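You operate a simulated robot arm through the tools that you are given. There is no shell and no other tool.

Carry out the task below with a simulated robot arm. There is one attempt and no reset: what you move stays moved.

JOB
Run the turner on fast and scour the tint off its middle seam.
Fine: the seam on the turner's tube; use the green pad and put it back; switch the turner off after; leave the dial and the other seams. What is to be rubbed or washed off counts as gone when no trace of it is left.

It is judged by the outcome, as a careful person would: the job done as asked, and still so three seconds after it is handed in. It fails if anything else is knocked over, pushed out of place, dropped, spilled or broken.

ROBOT AND FRAMES
A 6-joint arm with a three-finger gripper, fixed in place. Base frame: the origin is at the foot of the arm, x ahead of it, y to its left, z up. Units: mm, degrees, N and s.
Its first joint turns from -166.0 to 166.0 degrees. Payload 4.89 kg.
The tool frame sits at the grasp point between the pads (the TCP): z along the fingers, y along the line on which they close. The tips reach 30 mm beyond it. Largest opening 164 mm; the body of the gripper starts 125 mm behind the TCP.
Orientation is told as [roll, pitch, yaw] about the base's x, y, z axes, in that order, counted from this pose: with the fingers straight down and closing along the base's y, the tool's x points along the base's -x, its y along +y and its z along -z.

CONTROLS
- The arm moves only by the tool step_arm. Its argument "increments" is a list of rows, each a list of 7 numbers: the shift along the base's x, y, z in mm, then the turn, a rotation vector about the base's x, y, z in degrees, then the closure in counts, from 0 (fully open) to 255 (shut). In form: [[dx, dy, dz, wx, wy, wz, fingers], ...]. A call has 1 to 20 rows; each row shifts and turns the commanded pose from where the row before left it. Each row takes 0.2 s and may step no farther than 50 mm and 8.6 degrees from the row before; otherwise, or with a gripper value out of range, the whole call is refused. A pose out of reach is approached as far as the arm can. The call stops where the force on the tool passes 90 N (or 10 N more than at its start, if that is more) or the arm is blocked; 0.2 s more then pass. The fingers move at their own pace (about 108 mm/s each) and stop on an object; they squeeze with about 22 N. The grip force told is the motor's: it shows also when the fingers shut on nothing. Time passes only in rows, and 0.2 s behind the last, so rows that do not move let the fingers close. The reply holds the time, the measured pose of the TCP, the force on the tool along the base axes, the opening and the grip force, in the units named above and with some noise, with the torque about the TCP (base axes, N m) and any sound that the robot's microphone picked up.
- Cameras (640 x 400 px; columns grow to the right, rows downward): "scene" is fixed at [402.8, 499.7, 1455.5]; the picture's right is [-0.80, -0.60, 0.00], its down [-0.39, 0.53, -0.75] and it looks along [0.45, -0.60, -0.66] (base axes); focal length 236 px, centre (320, 200). "wrist" rides on the gripper at [76, -2, -152] in the tool frame; the picture's right is [0.02, 1.00, 0.00], its down [-0.88, 0.02, -0.47] and it looks along [-0.47, 0.01, 0.88] (tool axes); focal length 247 px, centre (320, 200). There is no depth. A picture from a camera that has moved, and an enlarged one, comes with that camera's place and axes in the base frame and with its lens.
- snapshot(camera): a new picture of that camera. The clock stands still meanwhile.
- lift_body(by): slides the trunk up (or, below 0, down) by that many mm; the arm rides with it, the base frame stays. It gives what a move gives, with no picture.
- zoom(camera, box): a new picture of the part [left, top, right, bottom] of that camera's present view, enlarged. The clock stands still meanwhile.
- close_job(): hands the job in; it is judged then, once.

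Places have to be worked out from the pictures, the camera data and where the tool is seen. Open the gripper and draw the arm clear of the work before you hand the job in, unless the task says otherwise.

The tools are called as name(argument=value, ...) on one line, values as JSON. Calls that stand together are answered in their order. step_arm: Moves the arm, as the interface text tells. Its arguments: {"type":"object","properties":{"increments":{"type":"array"}},"required":["increments"]} The other tools are called the same way: lift_body (by) slides the trunk up or down; snapshot (camera) takes a picture; zoom (camera, box) takes an enlarged picture of a part of a camera's view; close_job () hands the job in.

At the start:

```text
t: 0.0
eef_pos: [599.9, -284.3, 1239.4]
ee_rot: [0.0, 0.0, -0.1]
ft_force: [1.2, 0.3, -0.1]
torque: [0.0, -0.01, -0.02]
finger_gap: 163.9
finger_force: 0.1
trunk travel left (down, up): [-150.0, 240.0]
```

scene: 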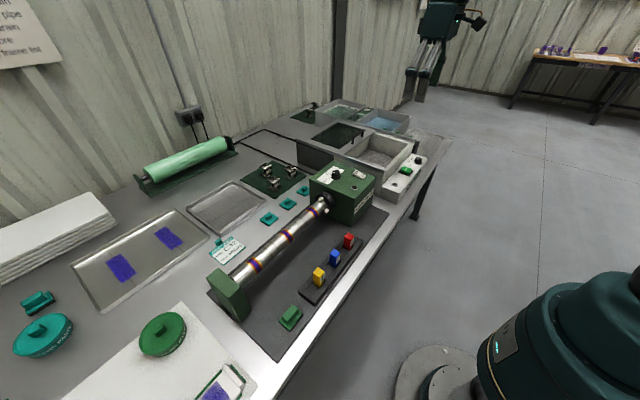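
wrist: 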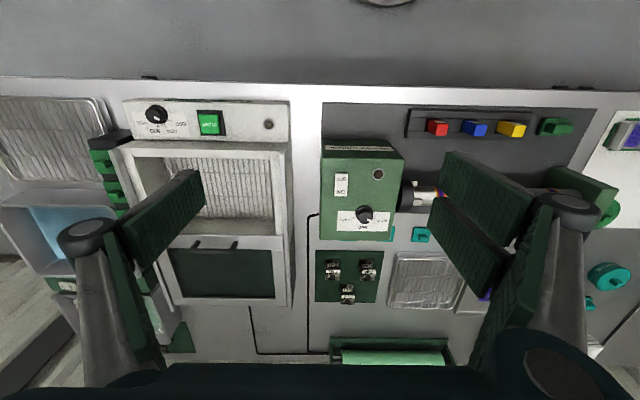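

I start by looking closely at the bench: the turner (green headstock with tube), its switch/dial, the coloured pads, and the sign on the wall.

zoom(camera="scene", box=[200, 150, 400, 360])

zoom(camera="scene", box=[300, 150, 390, 220])

zoom(camera="wrist", box=[310, 90, 640, 300])

zoom(camera="wrist", box=[310, 130, 420, 250])

zoom(camera="scene", box=[0, 0, 80, 80])

```text
1.90 times, centred on (300, 255) of scene
camera zoom: at [402.8, 499.7, 1455.5], right [-0.8, -0.6, 0.0], down [-0.39, 0.53, -0.75], along [0.45, -0.6, -0.66], focal length 449 px, centre (358, 95)
```

zoom: 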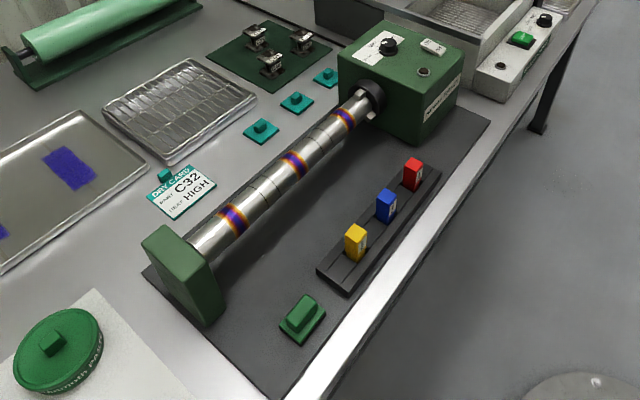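

```text
5.71 times, centred on (345, 185) of scene
camera zoom: at [402.8, 499.7, 1455.5], right [-0.8, -0.6, 0.0], down [-0.39, 0.53, -0.75], along [0.45, -0.6, -0.66], focal length 1347 px, centre (177, 286)
```

zoom: 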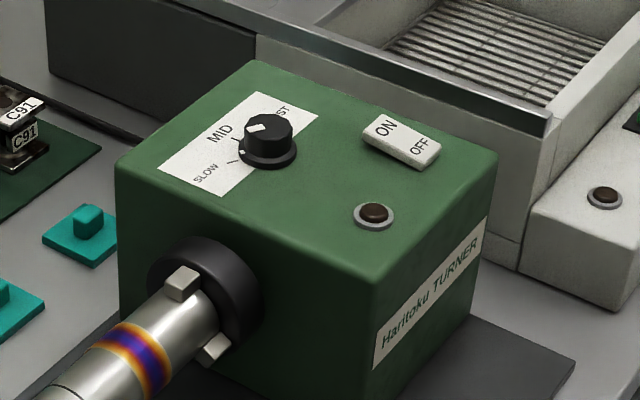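

```text
1.90 times, centred on (475, 195) of wrist
camera zoom: at [523.5, -286.1, 1390.8], right [-0.02, 1.0, 0.0], down [0.88, 0.02, 0.47], along [0.47, 0.01, -0.88], focal length 470 px, centre (25, 210)
```

zoom: 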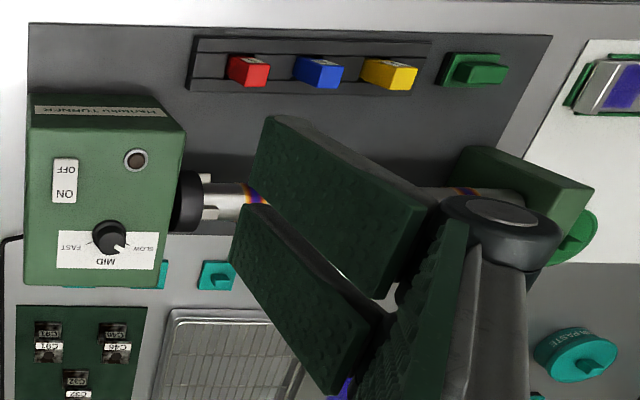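

```text
3.33 times, centred on (365, 190) of wrist
camera zoom: at [523.5, -286.1, 1390.8], right [-0.02, 1.0, 0.0], down [0.88, 0.02, 0.47], along [0.47, 0.01, -0.88], focal length 823 px, centre (170, 233)
```

zoom: 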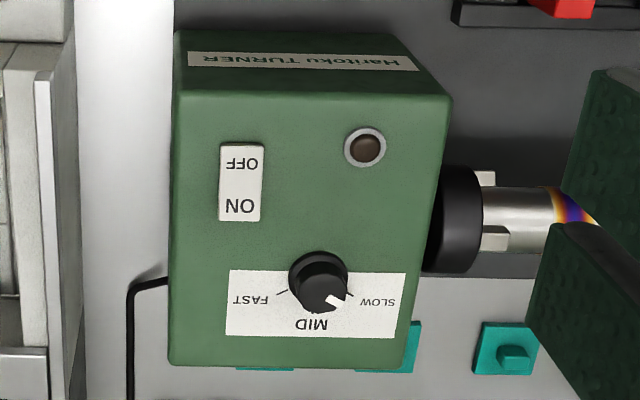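

```text
5.00 times, centred on (40, 40) of scene
camera zoom: at [402.8, 499.7, 1455.5], right [-0.8, -0.6, 0.0], down [-0.39, 0.53, -0.75], along [0.45, -0.6, -0.66], focal length 1179 px, centre (1720, 1000)
```

zoom: 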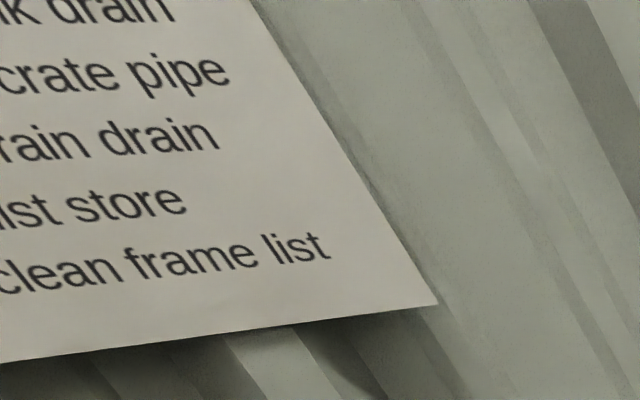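

The turner's dial needs a closer look to read its setting, as do the switch and the green pad.

zoom(camera="wrist", box=[345, 195, 385, 220])

zoom(camera="scene", box=[322, 162, 354, 182])

zoom(camera="scene", box=[260, 220, 370, 340])

zoom(camera="scene", box=[0, 260, 260, 400])

```text
16.00 times, centred on (365, 208) of wrist
camera zoom: at [523.5, -286.1, 1390.8], right [-0.02, 1.0, 0.0], down [0.88, 0.02, 0.47], along [0.47, 0.01, -0.88], focal length 3952 px, centre (-400, 80)
```

zoom: 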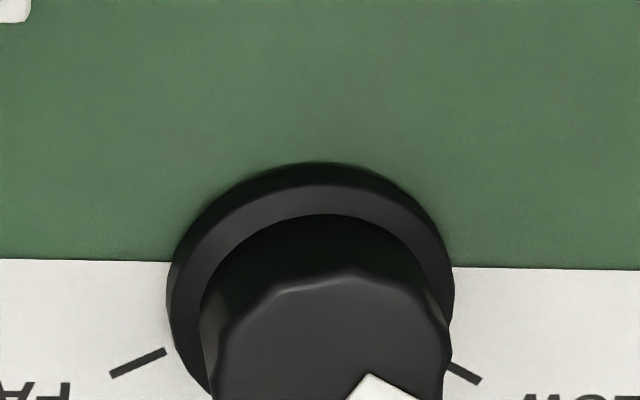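

```text
16.00 times, centred on (338, 172) of scene
camera zoom: at [402.8, 499.7, 1455.5], right [-0.8, -0.6, 0.0], down [-0.39, 0.53, -0.75], along [0.45, -0.6, -0.66], focal length 3772 px, centre (32, 648)
```

zoom: 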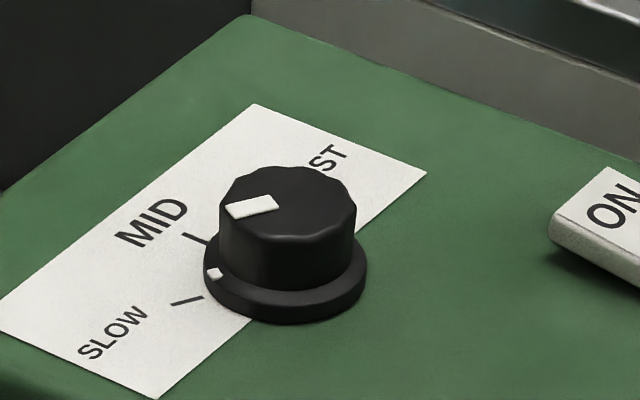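

```text
3.33 times, centred on (315, 280) of scene
camera zoom: at [402.8, 499.7, 1455.5], right [-0.8, -0.6, 0.0], down [-0.39, 0.53, -0.75], along [0.45, -0.6, -0.66], focal length 786 px, centre (337, -67)
```

zoom: 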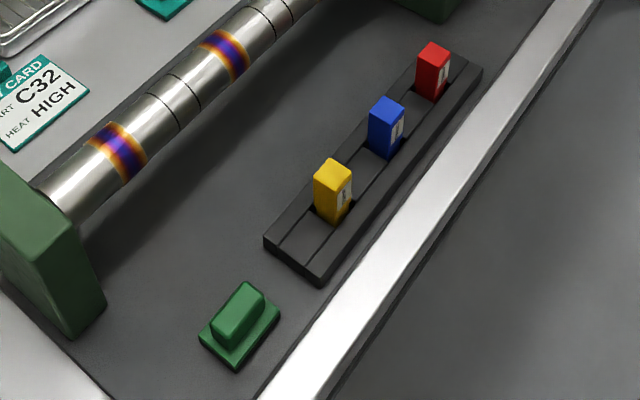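

```text
2.46 times, centred on (130, 330) of scene
camera zoom: at [402.8, 499.7, 1455.5], right [-0.8, -0.6, 0.0], down [-0.39, 0.53, -0.75], along [0.45, -0.6, -0.66], focal length 580 px, centre (788, -120)
```

zoom: 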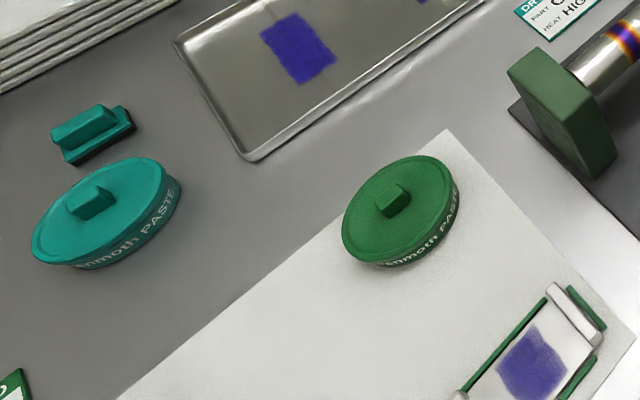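

The dial's mark sits between SLOW and MID, so it must be turned to FAST, then left there; the switch is an ON/OFF rocker. I'll bring the wrist camera closer over the headstock to locate the dial and switch precisely.

step_arm(increments=[[25, 13, -37, 0, 0, 0, 0], [25, 13, -37, 0, 0, 0, 0], [25, 13, -37, 0, 0, 0, 0], [25, 13, -37, 0, 0, 0, 0], [0, 0, 0, 0, 0, 0, 0]])

snapshot(camera="wrist")

```text
t: 1.2
eef_pos: [700.1, -231.4, 1089.5]
ee_rot: [0.0, 0.0, 0.1]
ft_force: [-0.6, 0.2, -0.6]
torque: [0.02, 0.05, -0.02]
finger_gap: 163.9
finger_force: 0.1
trunk travel left (down, up): [-150.0, 240.0]
```

```text
taken
camera wrist: at [624.4, -233.2, 1241.6], right [-0.02, 1.0, 0.0], down [0.88, 0.02, 0.47], along [0.47, 0.01, -0.88], focal length 247 px, centre (320, 200)
```

wrist: 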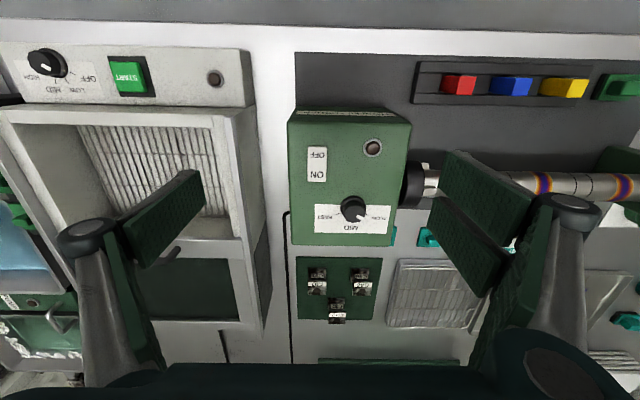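

The headstock is in view. I'll zoom in on dial and switch to measure them.

zoom(camera="wrist", box=[280, 90, 440, 260])

zoom(camera="wrist", box=[310, 180, 400, 240])

zoom(camera="wrist", box=[400, 40, 640, 240])

```text
2.35 times, centred on (360, 175) of wrist
camera zoom: at [624.4, -233.2, 1241.6], right [-0.02, 1.0, 0.0], down [0.88, 0.02, 0.47], along [0.47, 0.01, -0.88], focal length 581 px, centre (226, 259)
```

zoom: 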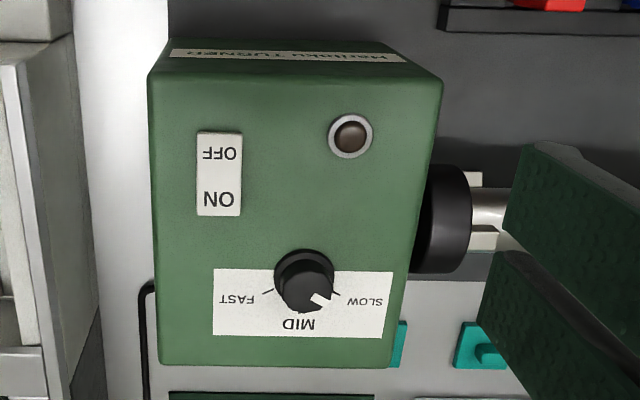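

```text
6.67 times, centred on (355, 210) of wrist
camera zoom: at [624.4, -233.2, 1241.6], right [-0.02, 1.0, 0.0], down [0.88, 0.02, 0.47], along [0.47, 0.01, -0.88], focal length 1646 px, centre (87, 133)
```

zoom: 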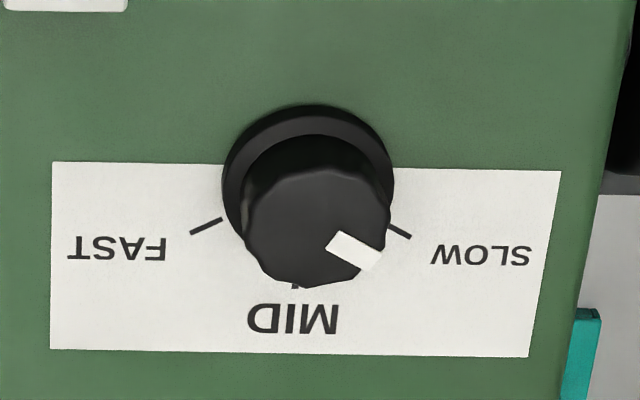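

```text
2.00 times, centred on (520, 140) of wrist
camera zoom: at [624.4, -233.2, 1241.6], right [-0.02, 1.0, 0.0], down [0.88, 0.02, 0.47], along [0.47, 0.01, -0.88], focal length 494 px, centre (-80, 320)
```

zoom: 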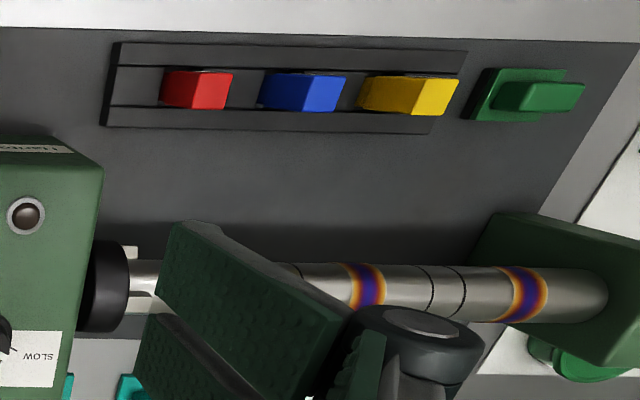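

Triangulating the wrist and scene views puts the headstock top at z≈885, the dial at about (827, -174), its mark about 50° toward SLOW (+y), with FAST about 60° toward -y. I'll go above the dial with a +55° yaw and half-closed fingers, so I can then turn it about 110° clockwise.

step_arm(increments=[[18, 8, -14, 0, 0, 7.86, 146], [18, 8, -14, 0, 0, 7.86, 146], [18, 8, -14, 0, 0, 7.86, 146], [18, 8, -14, 0, 0, 7.86, 146], [18, 8, -14, 0, 0, 7.86, 146], [18, 8, -14, 0, 0, 7.86, 146], [19, 9, -14, 0, 0, 7.84, 146], [0, 0, 0, 0, 0, 0, 146]])

snapshot(camera="wrist")

snapshot(camera="scene")

```text
t: 3.0
eef_pos: [827.6, -175.6, 992.4]
ee_rot: [0.0, -0.1, 55.1]
ft_force: [0.2, -0.6, 1.0]
torque: [0.01, 0.01, -0.01]
finger_gap: 69.8
finger_force: 0.0
trunk travel left (down, up): [-150.0, 240.0]
```

```text
taken
camera wrist: at [784.8, -239.2, 1144.2], right [-0.83, 0.55, 0.0], down [0.49, 0.73, 0.47], along [0.26, 0.39, -0.88], focal length 247 px, centre (320, 200)
```

wrist: 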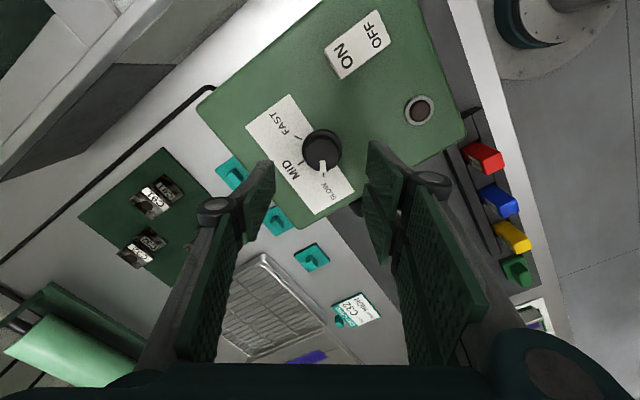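

```text
taken
```

scene: 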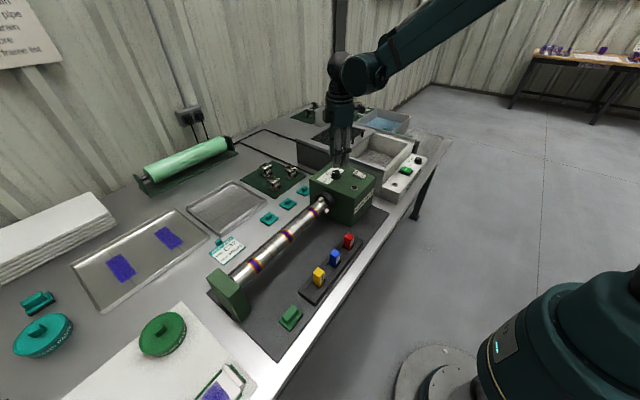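

The dial lies roughly beneath the grasp point. I'll zoom in to check centring and mark direction.

zoom(camera="wrist", box=[270, 110, 370, 210])

```text
4.00 times, centred on (320, 160) of wrist
camera zoom: at [784.8, -239.2, 1144.2], right [-0.83, 0.55, 0.0], down [0.49, 0.73, 0.47], along [0.26, 0.39, -0.88], focal length 988 px, centre (320, 360)
```

zoom: 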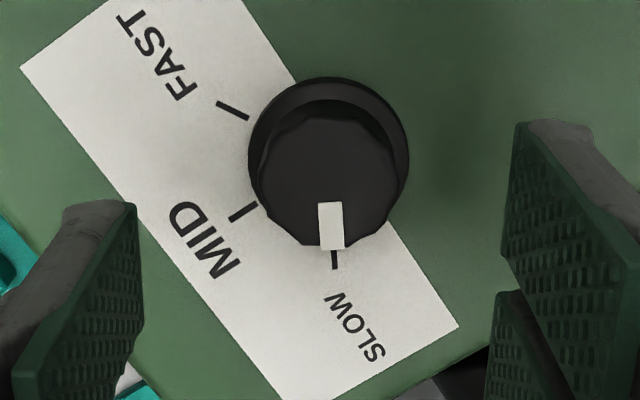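

The mark is at SLOW (+60°), ticks at about 60/0/-60°, so I need a 120° clockwise turn; the dial centre is about (826, -175), knob top z≈905. I lower so the fingertips end at about z=895 and then close.

step_arm(increments=[[-1, 0, -25, 0, 0, 0, 146], [0, 0, -25, 0, 0, 0, 146], [0, 0, -10, 0, 0, 0, 146], [0, 0, -9, 0, 0, 0, 146], [0, 0, 0, 0, 0, 0, 146]])

zoom(camera="scene", box=[300, 140, 380, 200])

snapshot(camera="wrist")

```text
t: 4.2
eef_pos: [825.6, -174.2, 923.1]
ee_rot: [0.0, -0.1, 55.1]
ft_force: [-0.4, 0.6, 0.0]
torque: [-0.01, 0.02, 0.04]
finger_gap: 69.9
finger_force: 0.0
trunk travel left (down, up): [-150.0, 240.0]
```

```text
6.67 times, centred on (340, 170) of scene
camera zoom: at [402.8, 499.7, 1455.5], right [-0.8, -0.6, 0.0], down [-0.39, 0.53, -0.75], along [0.45, -0.6, -0.66], focal length 1572 px, centre (187, 400)
```

zoom: 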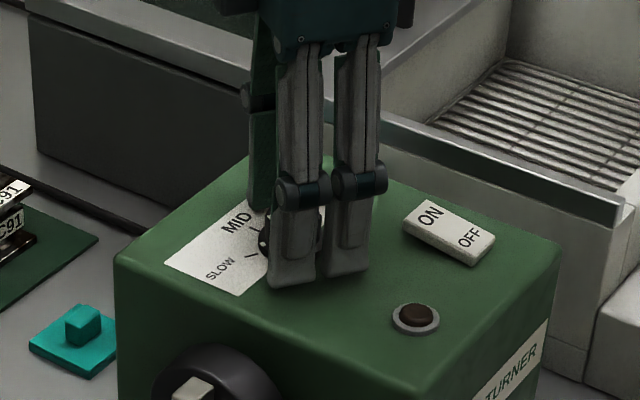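

```text
taken
camera wrist: at [783.1, -239.0, 1074.8], right [-0.83, 0.56, 0.0], down [0.49, 0.73, 0.47], along [0.26, 0.39, -0.88], focal length 247 px, centre (320, 200)
```

wrist: 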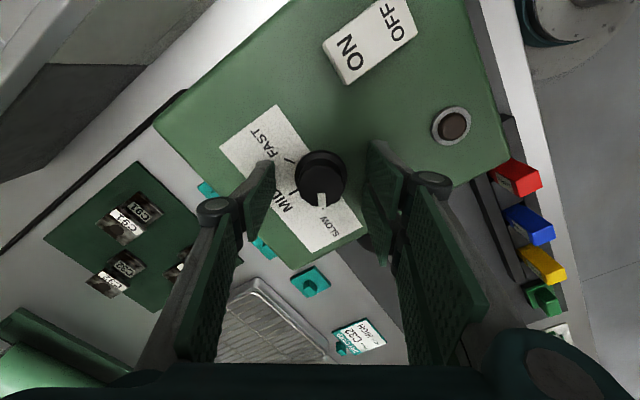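

The knob is centred between the fingers with no contact force. Now I close the fingers on it.

step_arm(increments=[[0, 0, 0, 0, 0, 0, 210], [0, 0, 0, 0, 0, 0, 230], [0, 0, 0, 0, 0, 0, 230]])

```text
t: 5.0
eef_pos: [824.7, -177.6, 926.7]
ee_rot: [-0.1, -0.1, 55.0]
ft_force: [9.7, -3.4, 65.2]
torque: [-0.2, 0.05, -0.03]
finger_gap: 33.3
finger_force: 45.1
trunk travel left (down, up): [-150.0, 240.0]
```

Closing gave a 65 N upward force: the fingertips reach a little deeper when closed and press on the dial skirt. I open slightly, rise 5 mm, and close again.

step_arm(increments=[[0, 0, 0, 0, 0, 0, 170], [0, 0, 3, 0, 0, 0, 160], [0, 0, 3, 0, 0, 0, 160], [0, 0, 0, 0, 0, 0, 160]])

```text
t: 6.0
eef_pos: [826.6, -173.9, 930.8]
ee_rot: [0.1, -0.1, 55.0]
ft_force: [0.3, 0.5, -0.3]
torque: [-0.01, 0.0, 0.0]
finger_gap: 61.3
finger_force: 0.0
trunk travel left (down, up): [-150.0, 240.0]
```

Now at z≈930 with no load; I close again and check the force.

step_arm(increments=[[0, 0, 0, 0, 0, 0, 205], [0, 0, 0, 0, 0, 0, 220], [0, 0, 0, 0, 0, 0, 220]])

zoom(camera="scene", box=[300, 140, 380, 200])

zoom(camera="wrist", box=[240, 110, 400, 230])

```text
t: 6.8
eef_pos: [825.9, -174.4, 930.4]
ee_rot: [0.0, 0.0, 55.1]
ft_force: [-6.5, 5.6, -3.7]
torque: [0.22, 0.15, 0.02]
finger_gap: 33.0
finger_force: 45.0
trunk travel left (down, up): [-150.0, 240.0]
```

```text
6.67 times, centred on (340, 170) of scene
camera zoom: at [402.8, 499.7, 1455.5], right [-0.8, -0.6, 0.0], down [-0.39, 0.53, -0.75], along [0.45, -0.6, -0.66], focal length 1572 px, centre (187, 400)
```

zoom: 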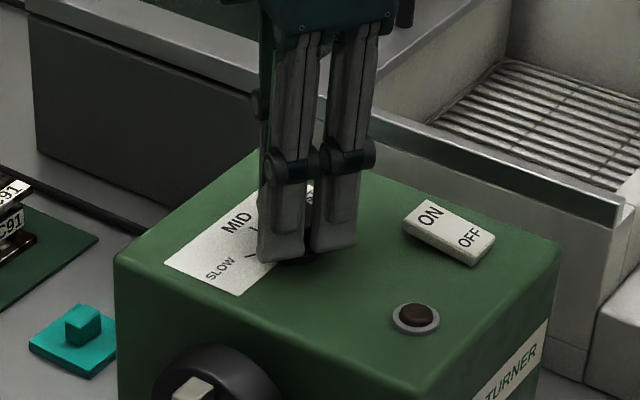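

```text
3.33 times, centred on (320, 170) of wrist
camera zoom: at [782.9, -238.5, 1081.4], right [-0.83, 0.56, 0.0], down [0.49, 0.73, 0.47], along [0.26, 0.39, -0.88], focal length 823 px, centre (320, 300)
```

zoom: 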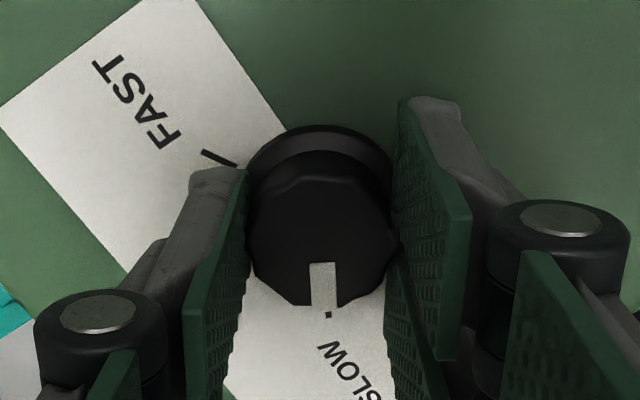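

The knob is gripped (33 mm gap) with little side load. I turn clockwise in small rows, first 40°, and check.

step_arm(increments=[[0, 0, 0, 0, 0, -8, 220], [0, 0, 0, 0, 0, -8, 220], [0, 0, 0, 0, 0, -8, 220], [0, 0, 0, 0, 0, -8, 220], [0, 0, 0, 0, 0, -8, 220]])

zoom(camera="wrist", box=[240, 110, 400, 230])

```text
t: 8.0
eef_pos: [825.2, -175.6, 930.1]
ee_rot: [0.0, 0.0, 14.9]
ft_force: [-26.3, 11.7, -19.0]
torque: [0.25, 0.28, -0.01]
finger_gap: 33.2
finger_force: 45.1
trunk travel left (down, up): [-150.0, 240.0]
```

```text
3.33 times, centred on (320, 170) of wrist
camera zoom: at [751.9, -196.2, 1081.5], right [-0.28, 0.96, 0.0], down [0.85, 0.25, 0.47], along [0.45, 0.13, -0.88], focal length 823 px, centre (320, 300)
```

zoom: 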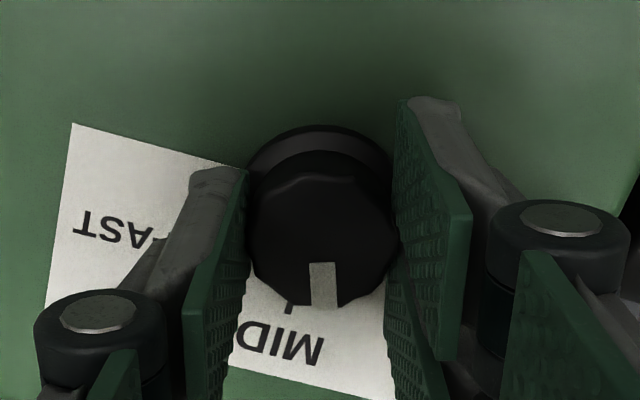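

The knob follows the fingers; a 26 N side load suggests a slight offset, so I shift about 1 mm toward -x while continuing the turn.

step_arm(increments=[[-0.3, 0.1, -0.2, 0, 0, -8, 220], [-0.3, 0.1, -0.2, 0, 0, -8, 220], [-0.2, 0.1, -0.2, 0, 0, -8, 220], [-0.2, 0.1, -0.2, 0, 0, -8, 220], [0, 0, 0, 0, 0, -8, 220]])

zoom(camera="wrist", box=[240, 110, 400, 230])

```text
t: 9.2
eef_pos: [825.5, -174.7, 929.6]
ee_rot: [0.0, -0.1, -25.1]
ft_force: [-8.7, 9.6, 0.1]
torque: [0.45, 0.62, 0.02]
finger_gap: 32.6
finger_force: 44.9
trunk travel left (down, up): [-150.0, 240.0]
```

```text
3.33 times, centred on (320, 170) of wrist
camera zoom: at [755.2, -144.1, 1081.5], right [0.4, 0.91, 0.0], down [0.81, -0.36, 0.47], along [0.43, -0.19, -0.88], focal length 823 px, centre (320, 300)
```

zoom: 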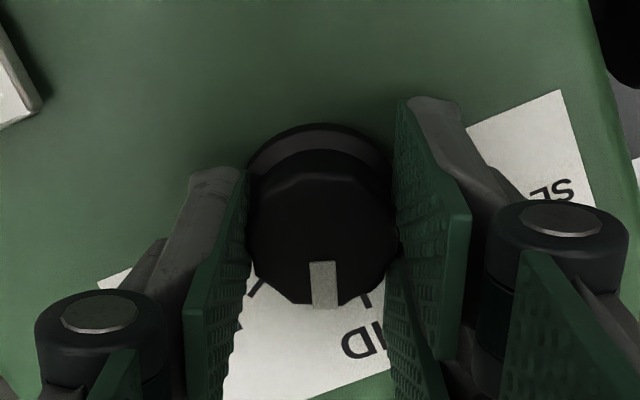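

Load is low and the mark is approaching the FAST tick. I turn 36° more and then check the alignment.

step_arm(increments=[[-0.1, 0.1, 0, 0, 0, -8, 220], [-0.1, 0.1, 0, 0, 0, -8, 220], [0, 0, 0, 0, 0, -8, 220], [0, 0, 0, 0, 0, -8, 220], [0, 0, 0, 0, 0, -4, 220], [0, 0, 0, 0, 0, 0, 220]])

zoom(camera="wrist", box=[240, 110, 400, 230])

```text
t: 10.6
eef_pos: [825.9, -174.7, 930.7]
ee_rot: [0.0, -0.1, -60.9]
ft_force: [14.0, -3.0, 20.4]
torque: [-0.42, -0.58, -0.05]
finger_gap: 32.7
finger_force: 44.6
trunk travel left (down, up): [-150.0, 240.0]
```

```text
3.33 times, centred on (320, 170) of wrist
camera zoom: at [786.4, -108.9, 1081.5], right [0.86, 0.5, 0.0], down [0.44, -0.76, 0.47], along [0.24, -0.41, -0.88], focal length 823 px, centre (320, 300)
```

zoom: 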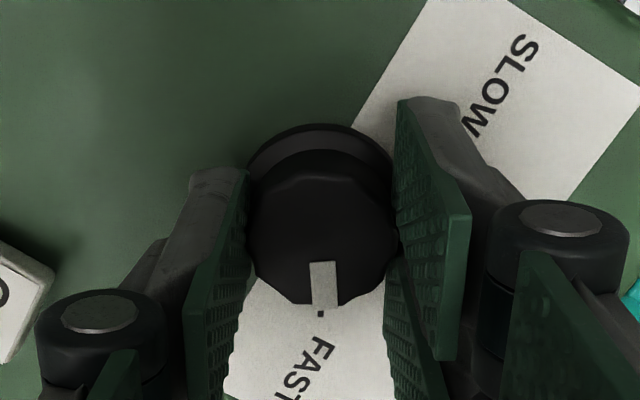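

The FAST tick is just a little left of the mark, so I turn about 4° more, then release and check.

step_arm(increments=[[0, 0, 0, 0, 0, -4, 220], [0, 0, 0, 0, 0, 0, 220], [0, 0, 0, 0, 0, 0, 170], [0, 0, 0, 0, 0, 0, 150], [0, 0, 30, 0, 0, 0, 150], [0, 0, 40, 0, 0, 0, 150], [0, 0, 0, 0, 0, 0, 150]])

zoom(camera="wrist", box=[270, 110, 370, 210])

zoom(camera="scene", box=[322, 162, 354, 182])

```text
t: 12.2
eef_pos: [825.5, -174.5, 1000.2]
ee_rot: [0.1, 0.0, -65.0]
ft_force: [-0.1, 0.6, 0.1]
torque: [-0.06, -0.02, 0.0]
finger_gap: 67.9
finger_force: 0.1
trunk travel left (down, up): [-150.0, 240.0]
```

```text
4.00 times, centred on (320, 160) of wrist
camera zoom: at [790.8, -106.5, 1151.9], right [0.9, 0.44, 0.0], down [0.39, -0.79, 0.47], along [0.21, -0.42, -0.88], focal length 988 px, centre (320, 360)
```

zoom: 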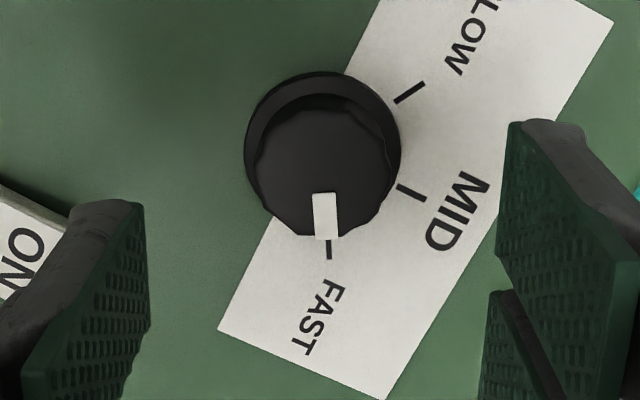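

```text
16.00 times, centred on (338, 172) of scene
camera zoom: at [402.8, 499.7, 1455.5], right [-0.8, -0.6, 0.0], down [-0.39, 0.53, -0.75], along [0.45, -0.6, -0.66], focal length 3772 px, centre (32, 648)
```

zoom: 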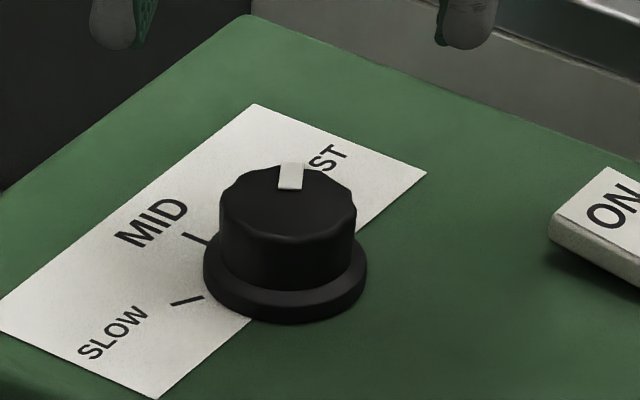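

The dial now points at FAST. Next I move over the ON end of the rocker (about x=770, y=-234) with closed fingers, yaw -90° and check with the camera.

step_arm(increments=[[-14, -15, 0, 0, 0, -6.25, 200], [-14, -15, 0, 0, 0, -6.25, 255], [-14, -15, -10, 0, 0, -6.25, 255], [-14, -15, -20, 0, 0, -6.25, 255], [0, 0, 0, 0, 0, 0, 255], [0, 0, 0, 0, 0, 0, 255]])

snapshot(camera="wrist")

zoom(camera="scene", box=[310, 110, 400, 200])

```text
t: 13.6
eef_pos: [769.5, -235.2, 969.3]
ee_rot: [0.0, 0.0, -90.0]
ft_force: [0.6, -0.6, 1.3]
torque: [0.01, 0.02, 0.03]
finger_gap: 0.0
finger_force: 21.7
trunk travel left (down, up): [-150.0, 240.0]
```

```text
taken
camera wrist: at [766.9, -158.5, 1121.2], right [1.0, 0.02, 0.0], down [0.02, -0.88, 0.47], along [0.01, -0.47, -0.88], focal length 247 px, centre (320, 200)
```

wrist: 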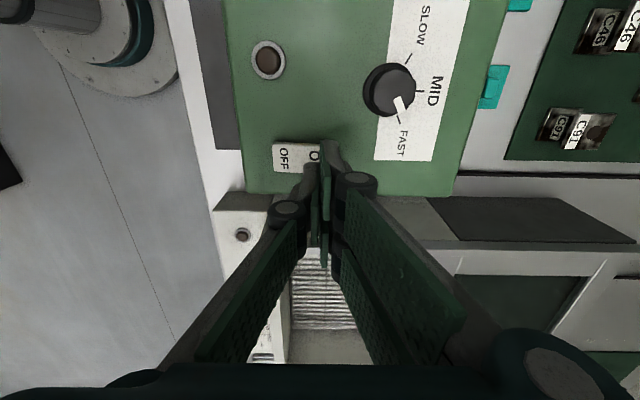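

```text
4.44 times, centred on (355, 155) of scene
camera zoom: at [402.8, 499.7, 1455.5], right [-0.8, -0.6, 0.0], down [-0.39, 0.53, -0.75], along [0.45, -0.6, -0.66], focal length 1048 px, centre (164, 400)
```

zoom: 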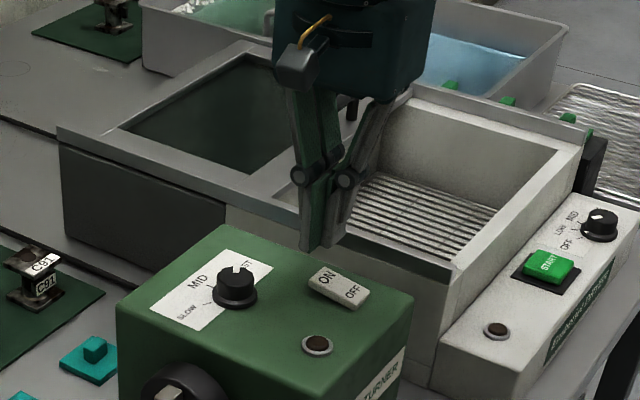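

The closed fingertips sit above the ON half of the rocker. I descend to near contact, then in small steps watching the force.

step_arm(increments=[[0, 0, -20, 0, 0, 0, 255], [0, 0, -16, 0, 0, 0, 255], [0, 0, -2, 0, 0, 0, 255], [0, 0, 0, 0, 0, 0, 255]])

zoom(camera="scene", box=[310, 130, 400, 200])

```text
t: 14.6
eef_pos: [769.1, -234.8, 932.4]
ee_rot: [0.1, 0.0, -90.1]
ft_force: [0.3, -1.3, -0.1]
torque: [-0.02, 0.0, -0.02]
finger_gap: 0.0
finger_force: 22.3
trunk travel left (down, up): [-150.0, 240.0]
```

```text
5.71 times, centred on (355, 165) of scene
camera zoom: at [402.8, 499.7, 1455.5], right [-0.8, -0.6, 0.0], down [-0.39, 0.53, -0.75], along [0.45, -0.6, -0.66], focal length 1347 px, centre (120, 400)
```

zoom: 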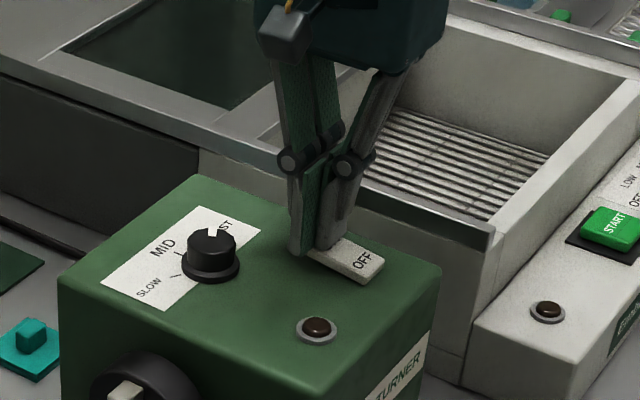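

The fingertips are just above the ON end with no contact yet. I press down in 2 mm steps.

step_arm(increments=[[0, 0, -2, 0, 0, 0, 255], [0, 0, -2, 0, 0, 0, 255], [0, 0, 0, 0, 0, 0, 255]])

```text
t: 15.4
eef_pos: [768.7, -234.1, 927.1]
ee_rot: [0.0, -0.1, -90.0]
ft_force: [0.0, -0.4, 0.0]
torque: [0.0, 0.0, -0.02]
finger_gap: 0.0
finger_force: 22.4
trunk travel left (down, up): [-150.0, 240.0]
```

No contact at z≈927-928; I continue down in 2 mm steps.

step_arm(increments=[[0, 0, -2, 0, 0, 0, 255], [0, 0, -2, 0, 0, 0, 255], [0, 0, 0, 0, 0, 0, 255]])

```text
t: 16.2
eef_pos: [768.1, -234.5, 927.2]
ee_rot: [0.3, -0.1, -90.0]
ft_force: [18.5, -1.4, 72.6]
torque: [0.01, 0.06, 0.01]
finger_gap: 0.1
finger_force: 22.2
trunk travel left (down, up): [-150.0, 240.0]
```

Contact at z≈927 with 73 N already; I check whether the rocker tipped.

zoom(camera="scene", box=[310, 130, 400, 200])

zoom(camera="wrist", box=[220, 30, 420, 200])

```text
5.71 times, centred on (355, 165) of scene
camera zoom: at [402.8, 499.7, 1455.5], right [-0.8, -0.6, 0.0], down [-0.39, 0.53, -0.75], along [0.45, -0.6, -0.66], focal length 1347 px, centre (120, 400)
```

zoom: 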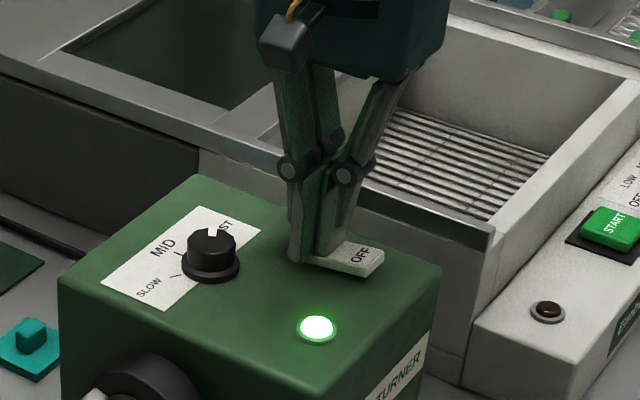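

```text
2.35 times, centred on (320, 115) of wrist
camera zoom: at [766.2, -157.9, 1077.7], right [1.0, 0.02, 0.0], down [0.02, -0.88, 0.47], along [0.01, -0.47, -0.88], focal length 581 px, centre (320, 400)
```

zoom: 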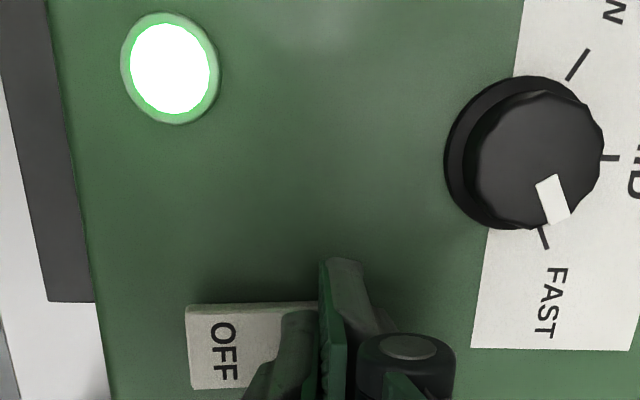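

The green lamp is lit and the rocker tipped: the turner is on at FAST. I rise and travel to above the green pad near (640, 320) with open fingers, staying high.

step_arm(increments=[[0, 0, 20, 0, 0, 0, 255], [0, 0, 45, 0, 0, 0, 255], [-10, 45, 10, 0, 0, 0, 200], [-10, 46, 5, 0, 0, 0, 140], [-10, 46, 0, 0, 0, 0, 120], [-11, 46, 0, 0, 0, 0, 120], [-11, 46, 0, 0, 0, 0, 120], [-11, 46, 0, 0, 0, 0, 120], [-11, 46, 0, 0, 0, 0, 120], [-11, 46, 0, 0, 0, 0, 120], [-11, 46, 0, 0, 0, 0, 120], [-11, 46, 0, 0, 0, 0, 120], [-11, 46, 0, 0, 0, 0, 120], [-11, 46, 0, 0, 0, 0, 120], [0, 0, 0, 0, 0, 0, 120]])

snapshot(camera="wrist")

zoom(camera="scene", box=[200, 150, 400, 360])

```text
t: 19.4
eef_pos: [638.1, 318.0, 1002.9]
ee_rot: [-0.1, 0.1, -90.0]
ft_force: [-0.1, -1.0, -0.1]
torque: [0.07, 0.05, -0.02]
finger_gap: 86.7
finger_force: 0.0
trunk travel left (down, up): [-150.0, 240.0]
```

```text
taken
camera wrist: at [636.8, 393.3, 1154.7], right [1.0, 0.02, 0.0], down [0.02, -0.88, 0.47], along [0.01, -0.47, -0.88], focal length 247 px, centre (320, 200)
```

wrist: 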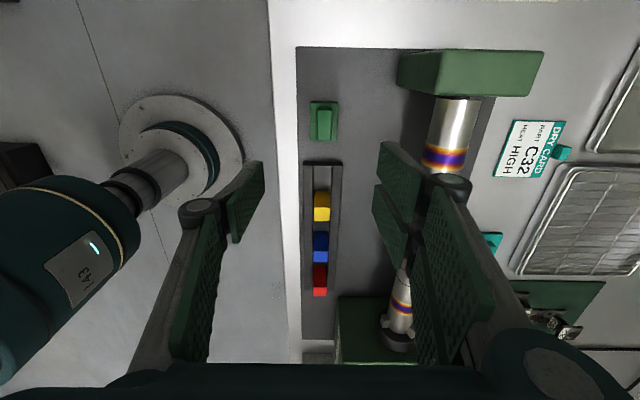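

```text
1.90 times, centred on (300, 255) of scene
camera zoom: at [402.8, 499.7, 1455.5], right [-0.8, -0.6, 0.0], down [-0.39, 0.53, -0.75], along [0.45, -0.6, -0.66], focal length 449 px, centre (358, 95)
```

zoom: 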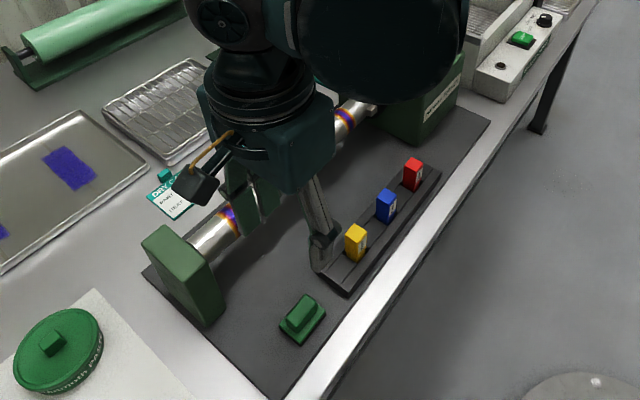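

The pad is visible in the wrist view; I zoom in to measure it.

zoom(camera="wrist", box=[290, 85, 370, 155])

zoom(camera="wrist", box=[360, 40, 560, 360])

zoom(camera="scene", box=[270, 290, 320, 340])

```text
5.71 times, centred on (330, 120) of wrist
camera zoom: at [636.8, 393.3, 1154.7], right [1.0, 0.02, 0.0], down [0.02, -0.88, 0.47], along [0.01, -0.47, -0.88], focal length 1411 px, centre (263, 657)
```

zoom: 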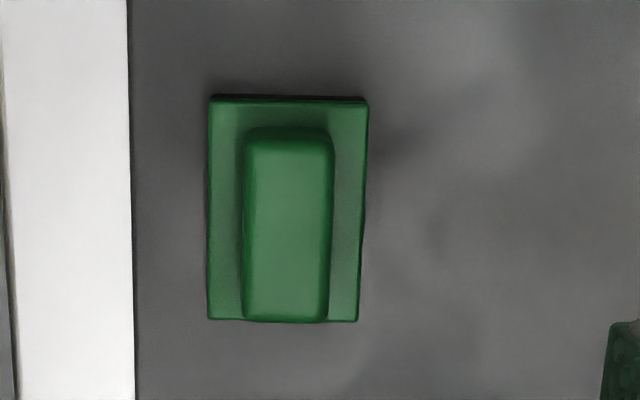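

```text
1.25 times, centred on (460, 200) of wrist
camera zoom: at [636.8, 393.3, 1154.7], right [1.0, 0.02, 0.0], down [0.02, -0.88, 0.47], along [0.01, -0.47, -0.88], focal length 309 px, centre (145, 200)
```

zoom: 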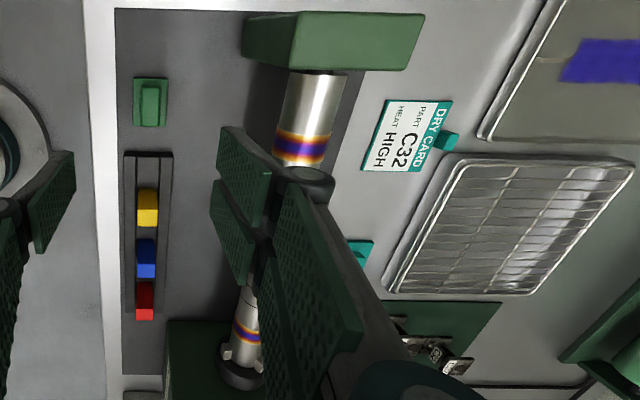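

```text
8.00 times, centred on (295, 315) of scene
camera zoom: at [402.8, 499.7, 1455.5], right [-0.8, -0.6, 0.0], down [-0.39, 0.53, -0.75], along [0.45, -0.6, -0.66], focal length 1886 px, centre (520, -720)
```

zoom: 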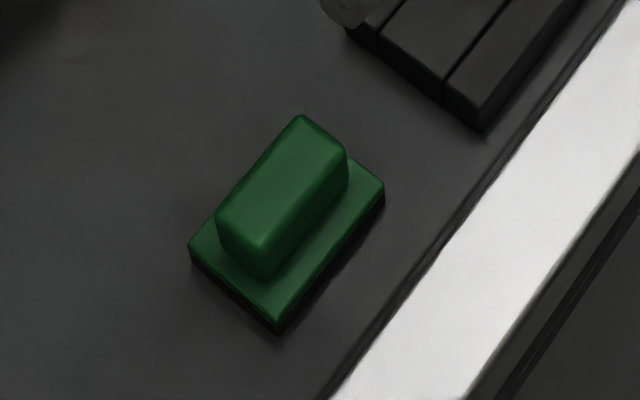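

I place the pad at about (644, 319) with its top plate near z≈740, handle about 24 mm wide across x and long along y. I descend above it for a closer measurement.

step_arm(increments=[[3, 0, -45, 0, 0, 0, 130], [3, 1, -45, 0, 0, 0, 130], [0, 0, -45, 0, 0, 0, 130], [0, 0, 0, 0, 0, 0, 130]])

snapshot(camera="wrist")

zoom(camera="scene", box=[240, 230, 360, 350])

```text
t: 20.4
eef_pos: [645.5, 317.1, 870.0]
ee_rot: [-0.1, -0.1, -90.0]
ft_force: [-0.1, 0.1, 0.4]
torque: [0.01, 0.05, 0.02]
finger_gap: 80.3
finger_force: 0.1
trunk travel left (down, up): [-150.0, 240.0]
```

```text
taken
camera wrist: at [644.7, 393.2, 1020.8], right [1.0, 0.02, 0.0], down [0.02, -0.88, 0.47], along [0.01, -0.47, -0.88], focal length 247 px, centre (320, 200)
```

wrist: 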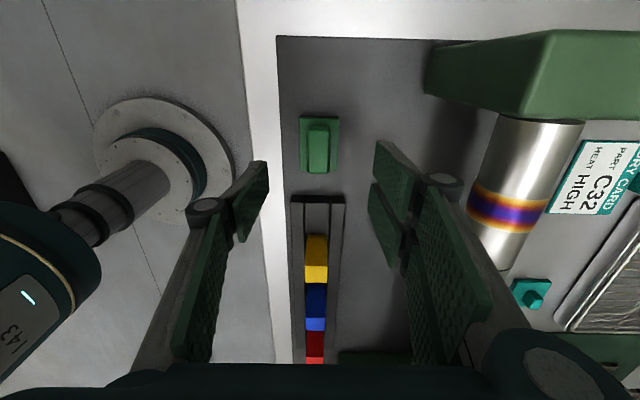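

```text
3.33 times, centred on (300, 290) of scene
camera zoom: at [402.8, 499.7, 1455.5], right [-0.8, -0.6, 0.0], down [-0.39, 0.53, -0.75], along [0.45, -0.6, -0.66], focal length 786 px, centre (387, -100)
```

zoom: 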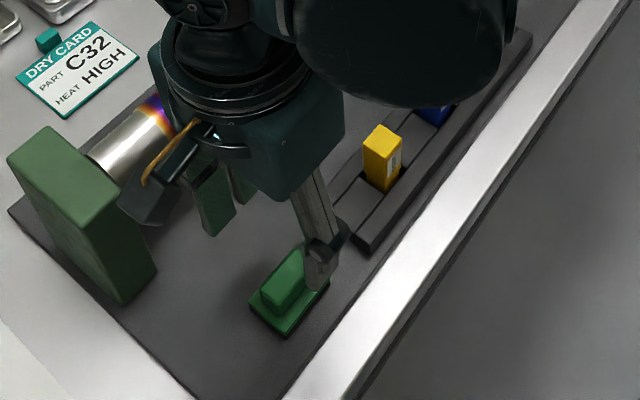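

zoom(camera="wrist", box=[280, 105, 360, 185])

```text
5.00 times, centred on (320, 145) of wrist
camera zoom: at [644.7, 393.2, 1020.8], right [1.0, 0.02, 0.0], down [0.02, -0.88, 0.47], along [0.01, -0.47, -0.88], focal length 1235 px, centre (320, 475)
```

zoom: 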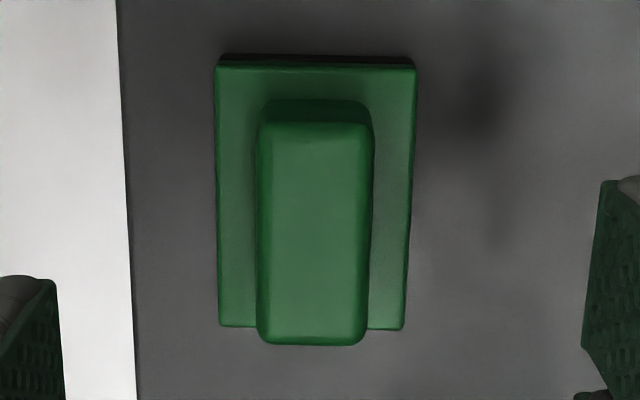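

The handle is centred near (644.7, 319), about 23 mm wide, top near z≈775. I narrow the fingers to about 60 mm, shift 1 mm, and lower to TCP z≈790, checking force.

step_arm(increments=[[-1, 1.5, -30, 0, 0, 0, 162], [0, 0, -30, 0, 0, 0, 162], [0, 0, -10, 0, 0, 0, 162], [0, 0, -8, 0, 0, 0, 162], [0, 0, 0, 0, 0, 0, 162]])

zoom(camera="scene", box=[260, 260, 330, 340])

snapshot(camera="wrist")

```text
t: 21.6
eef_pos: [644.1, 317.9, 790.5]
ee_rot: [0.1, 0.1, -90.0]
ft_force: [0.5, 1.0, -0.6]
torque: [-0.04, 0.03, 0.0]
finger_gap: 59.9
finger_force: 0.1
trunk travel left (down, up): [-150.0, 240.0]
```

```text
5.00 times, centred on (295, 300) of scene
camera zoom: at [402.8, 499.7, 1455.5], right [-0.8, -0.6, 0.0], down [-0.39, 0.53, -0.75], along [0.45, -0.6, -0.66], focal length 1179 px, centre (445, -300)
```

zoom: 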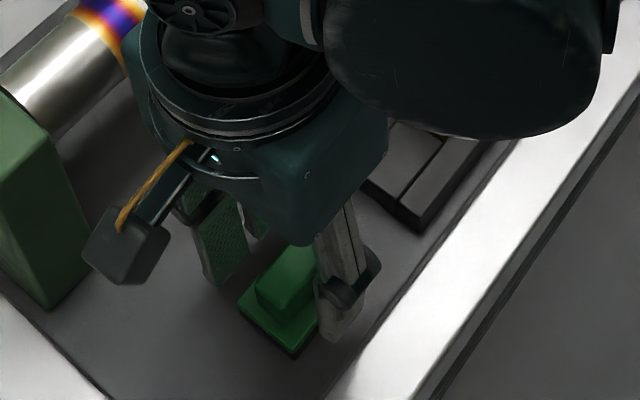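

```text
taken
camera wrist: at [642.9, 394.9, 941.7], right [1.0, 0.02, 0.0], down [0.02, -0.88, 0.47], along [0.01, -0.47, -0.88], focal length 247 px, centre (320, 200)
```

wrist: 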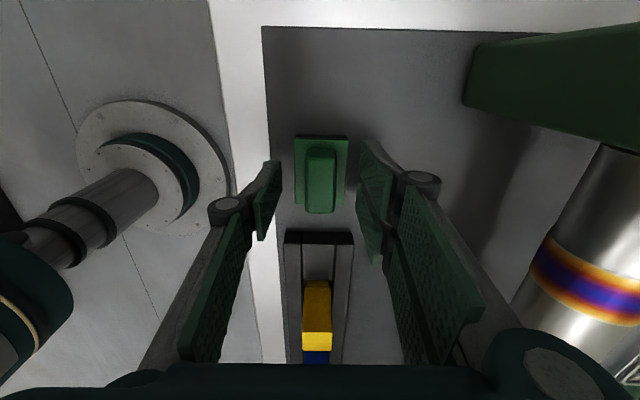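

Fingers straddle the handle evenly without contact. I lower 3 mm and close on the handle.

step_arm(increments=[[0, 0.5, -3, 0, 0, 0, 180], [0, 0, 0, 0, 0, 0, 220], [0, 0, 0, 0, 0, 0, 235], [0, 0, 0, 0, 0, 0, 235]])

snapshot(camera="wrist")

```text
t: 22.6
eef_pos: [644.1, 319.7, 787.0]
ee_rot: [0.1, -0.1, -90.0]
ft_force: [-0.4, -1.0, 0.2]
torque: [-0.01, 0.02, 0.03]
finger_gap: 23.4
finger_force: 22.1
trunk travel left (down, up): [-150.0, 240.0]
```

```text
taken
camera wrist: at [642.7, 395.5, 939.0], right [1.0, 0.02, 0.0], down [0.02, -0.88, 0.47], along [0.01, -0.47, -0.88], focal length 247 px, centre (320, 200)
```

wrist: 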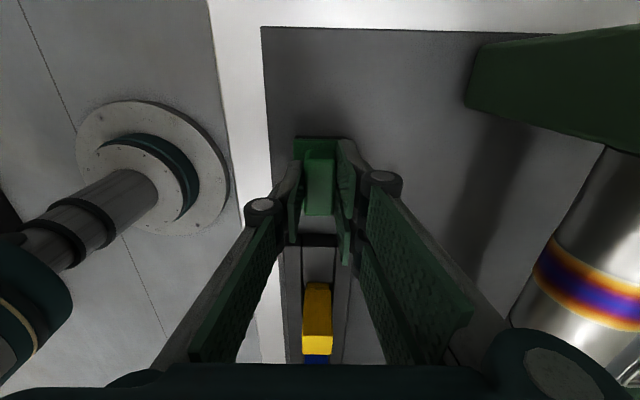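

The handle is held (23.4 mm gap) with no side load. I lift straight up and move beside the middle seam to measure the tube from above.

step_arm(increments=[[0, 0, 10, 0, 0, 0, 255], [0, 0, 40, 0, 0, 0, 255], [0, 0, 45, 0, 0, 0, 255], [0, 0, 45, 0, 0, 0, 255], [0, 0, 45, 0, 0, 0, 255], [0, 0, 27, 0, 0, 0, 255], [11, -40, 0, 0, 0, 0, 255], [11, -40, 0, 0, 0, 0, 255], [11, -40, 0, 0, 0, 0, 255], [11, -39, 0, 0, 0, 0, 255], [0, 0, 0, 0, 0, 0, 255]])

snapshot(camera="wrist")

snapshot(camera="scene")

```text
t: 25.0
eef_pos: [689.0, 158.8, 1000.0]
ee_rot: [0.0, 0.0, -90.0]
ft_force: [0.3, 0.8, -0.2]
torque: [0.01, 0.01, -0.03]
finger_gap: 23.4
finger_force: 22.2
trunk travel left (down, up): [-150.0, 240.0]
```

```text
taken
camera wrist: at [687.5, 235.6, 1151.3], right [1.0, 0.02, 0.0], down [0.02, -0.88, 0.47], along [0.01, -0.47, -0.88], focal length 247 px, centre (320, 200)
```

wrist: 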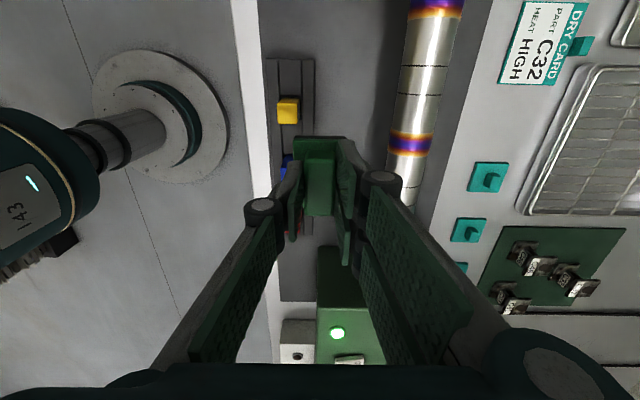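

```text
taken
```

scene: 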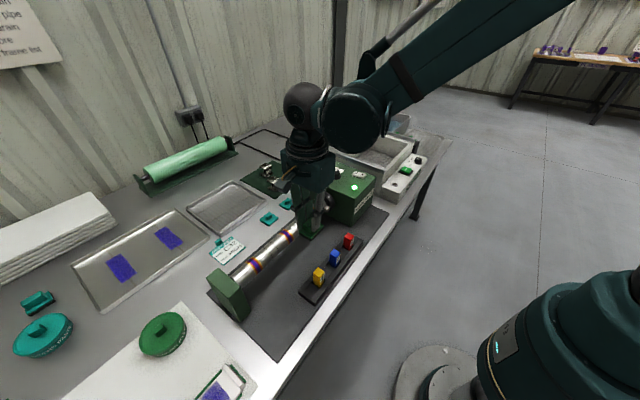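

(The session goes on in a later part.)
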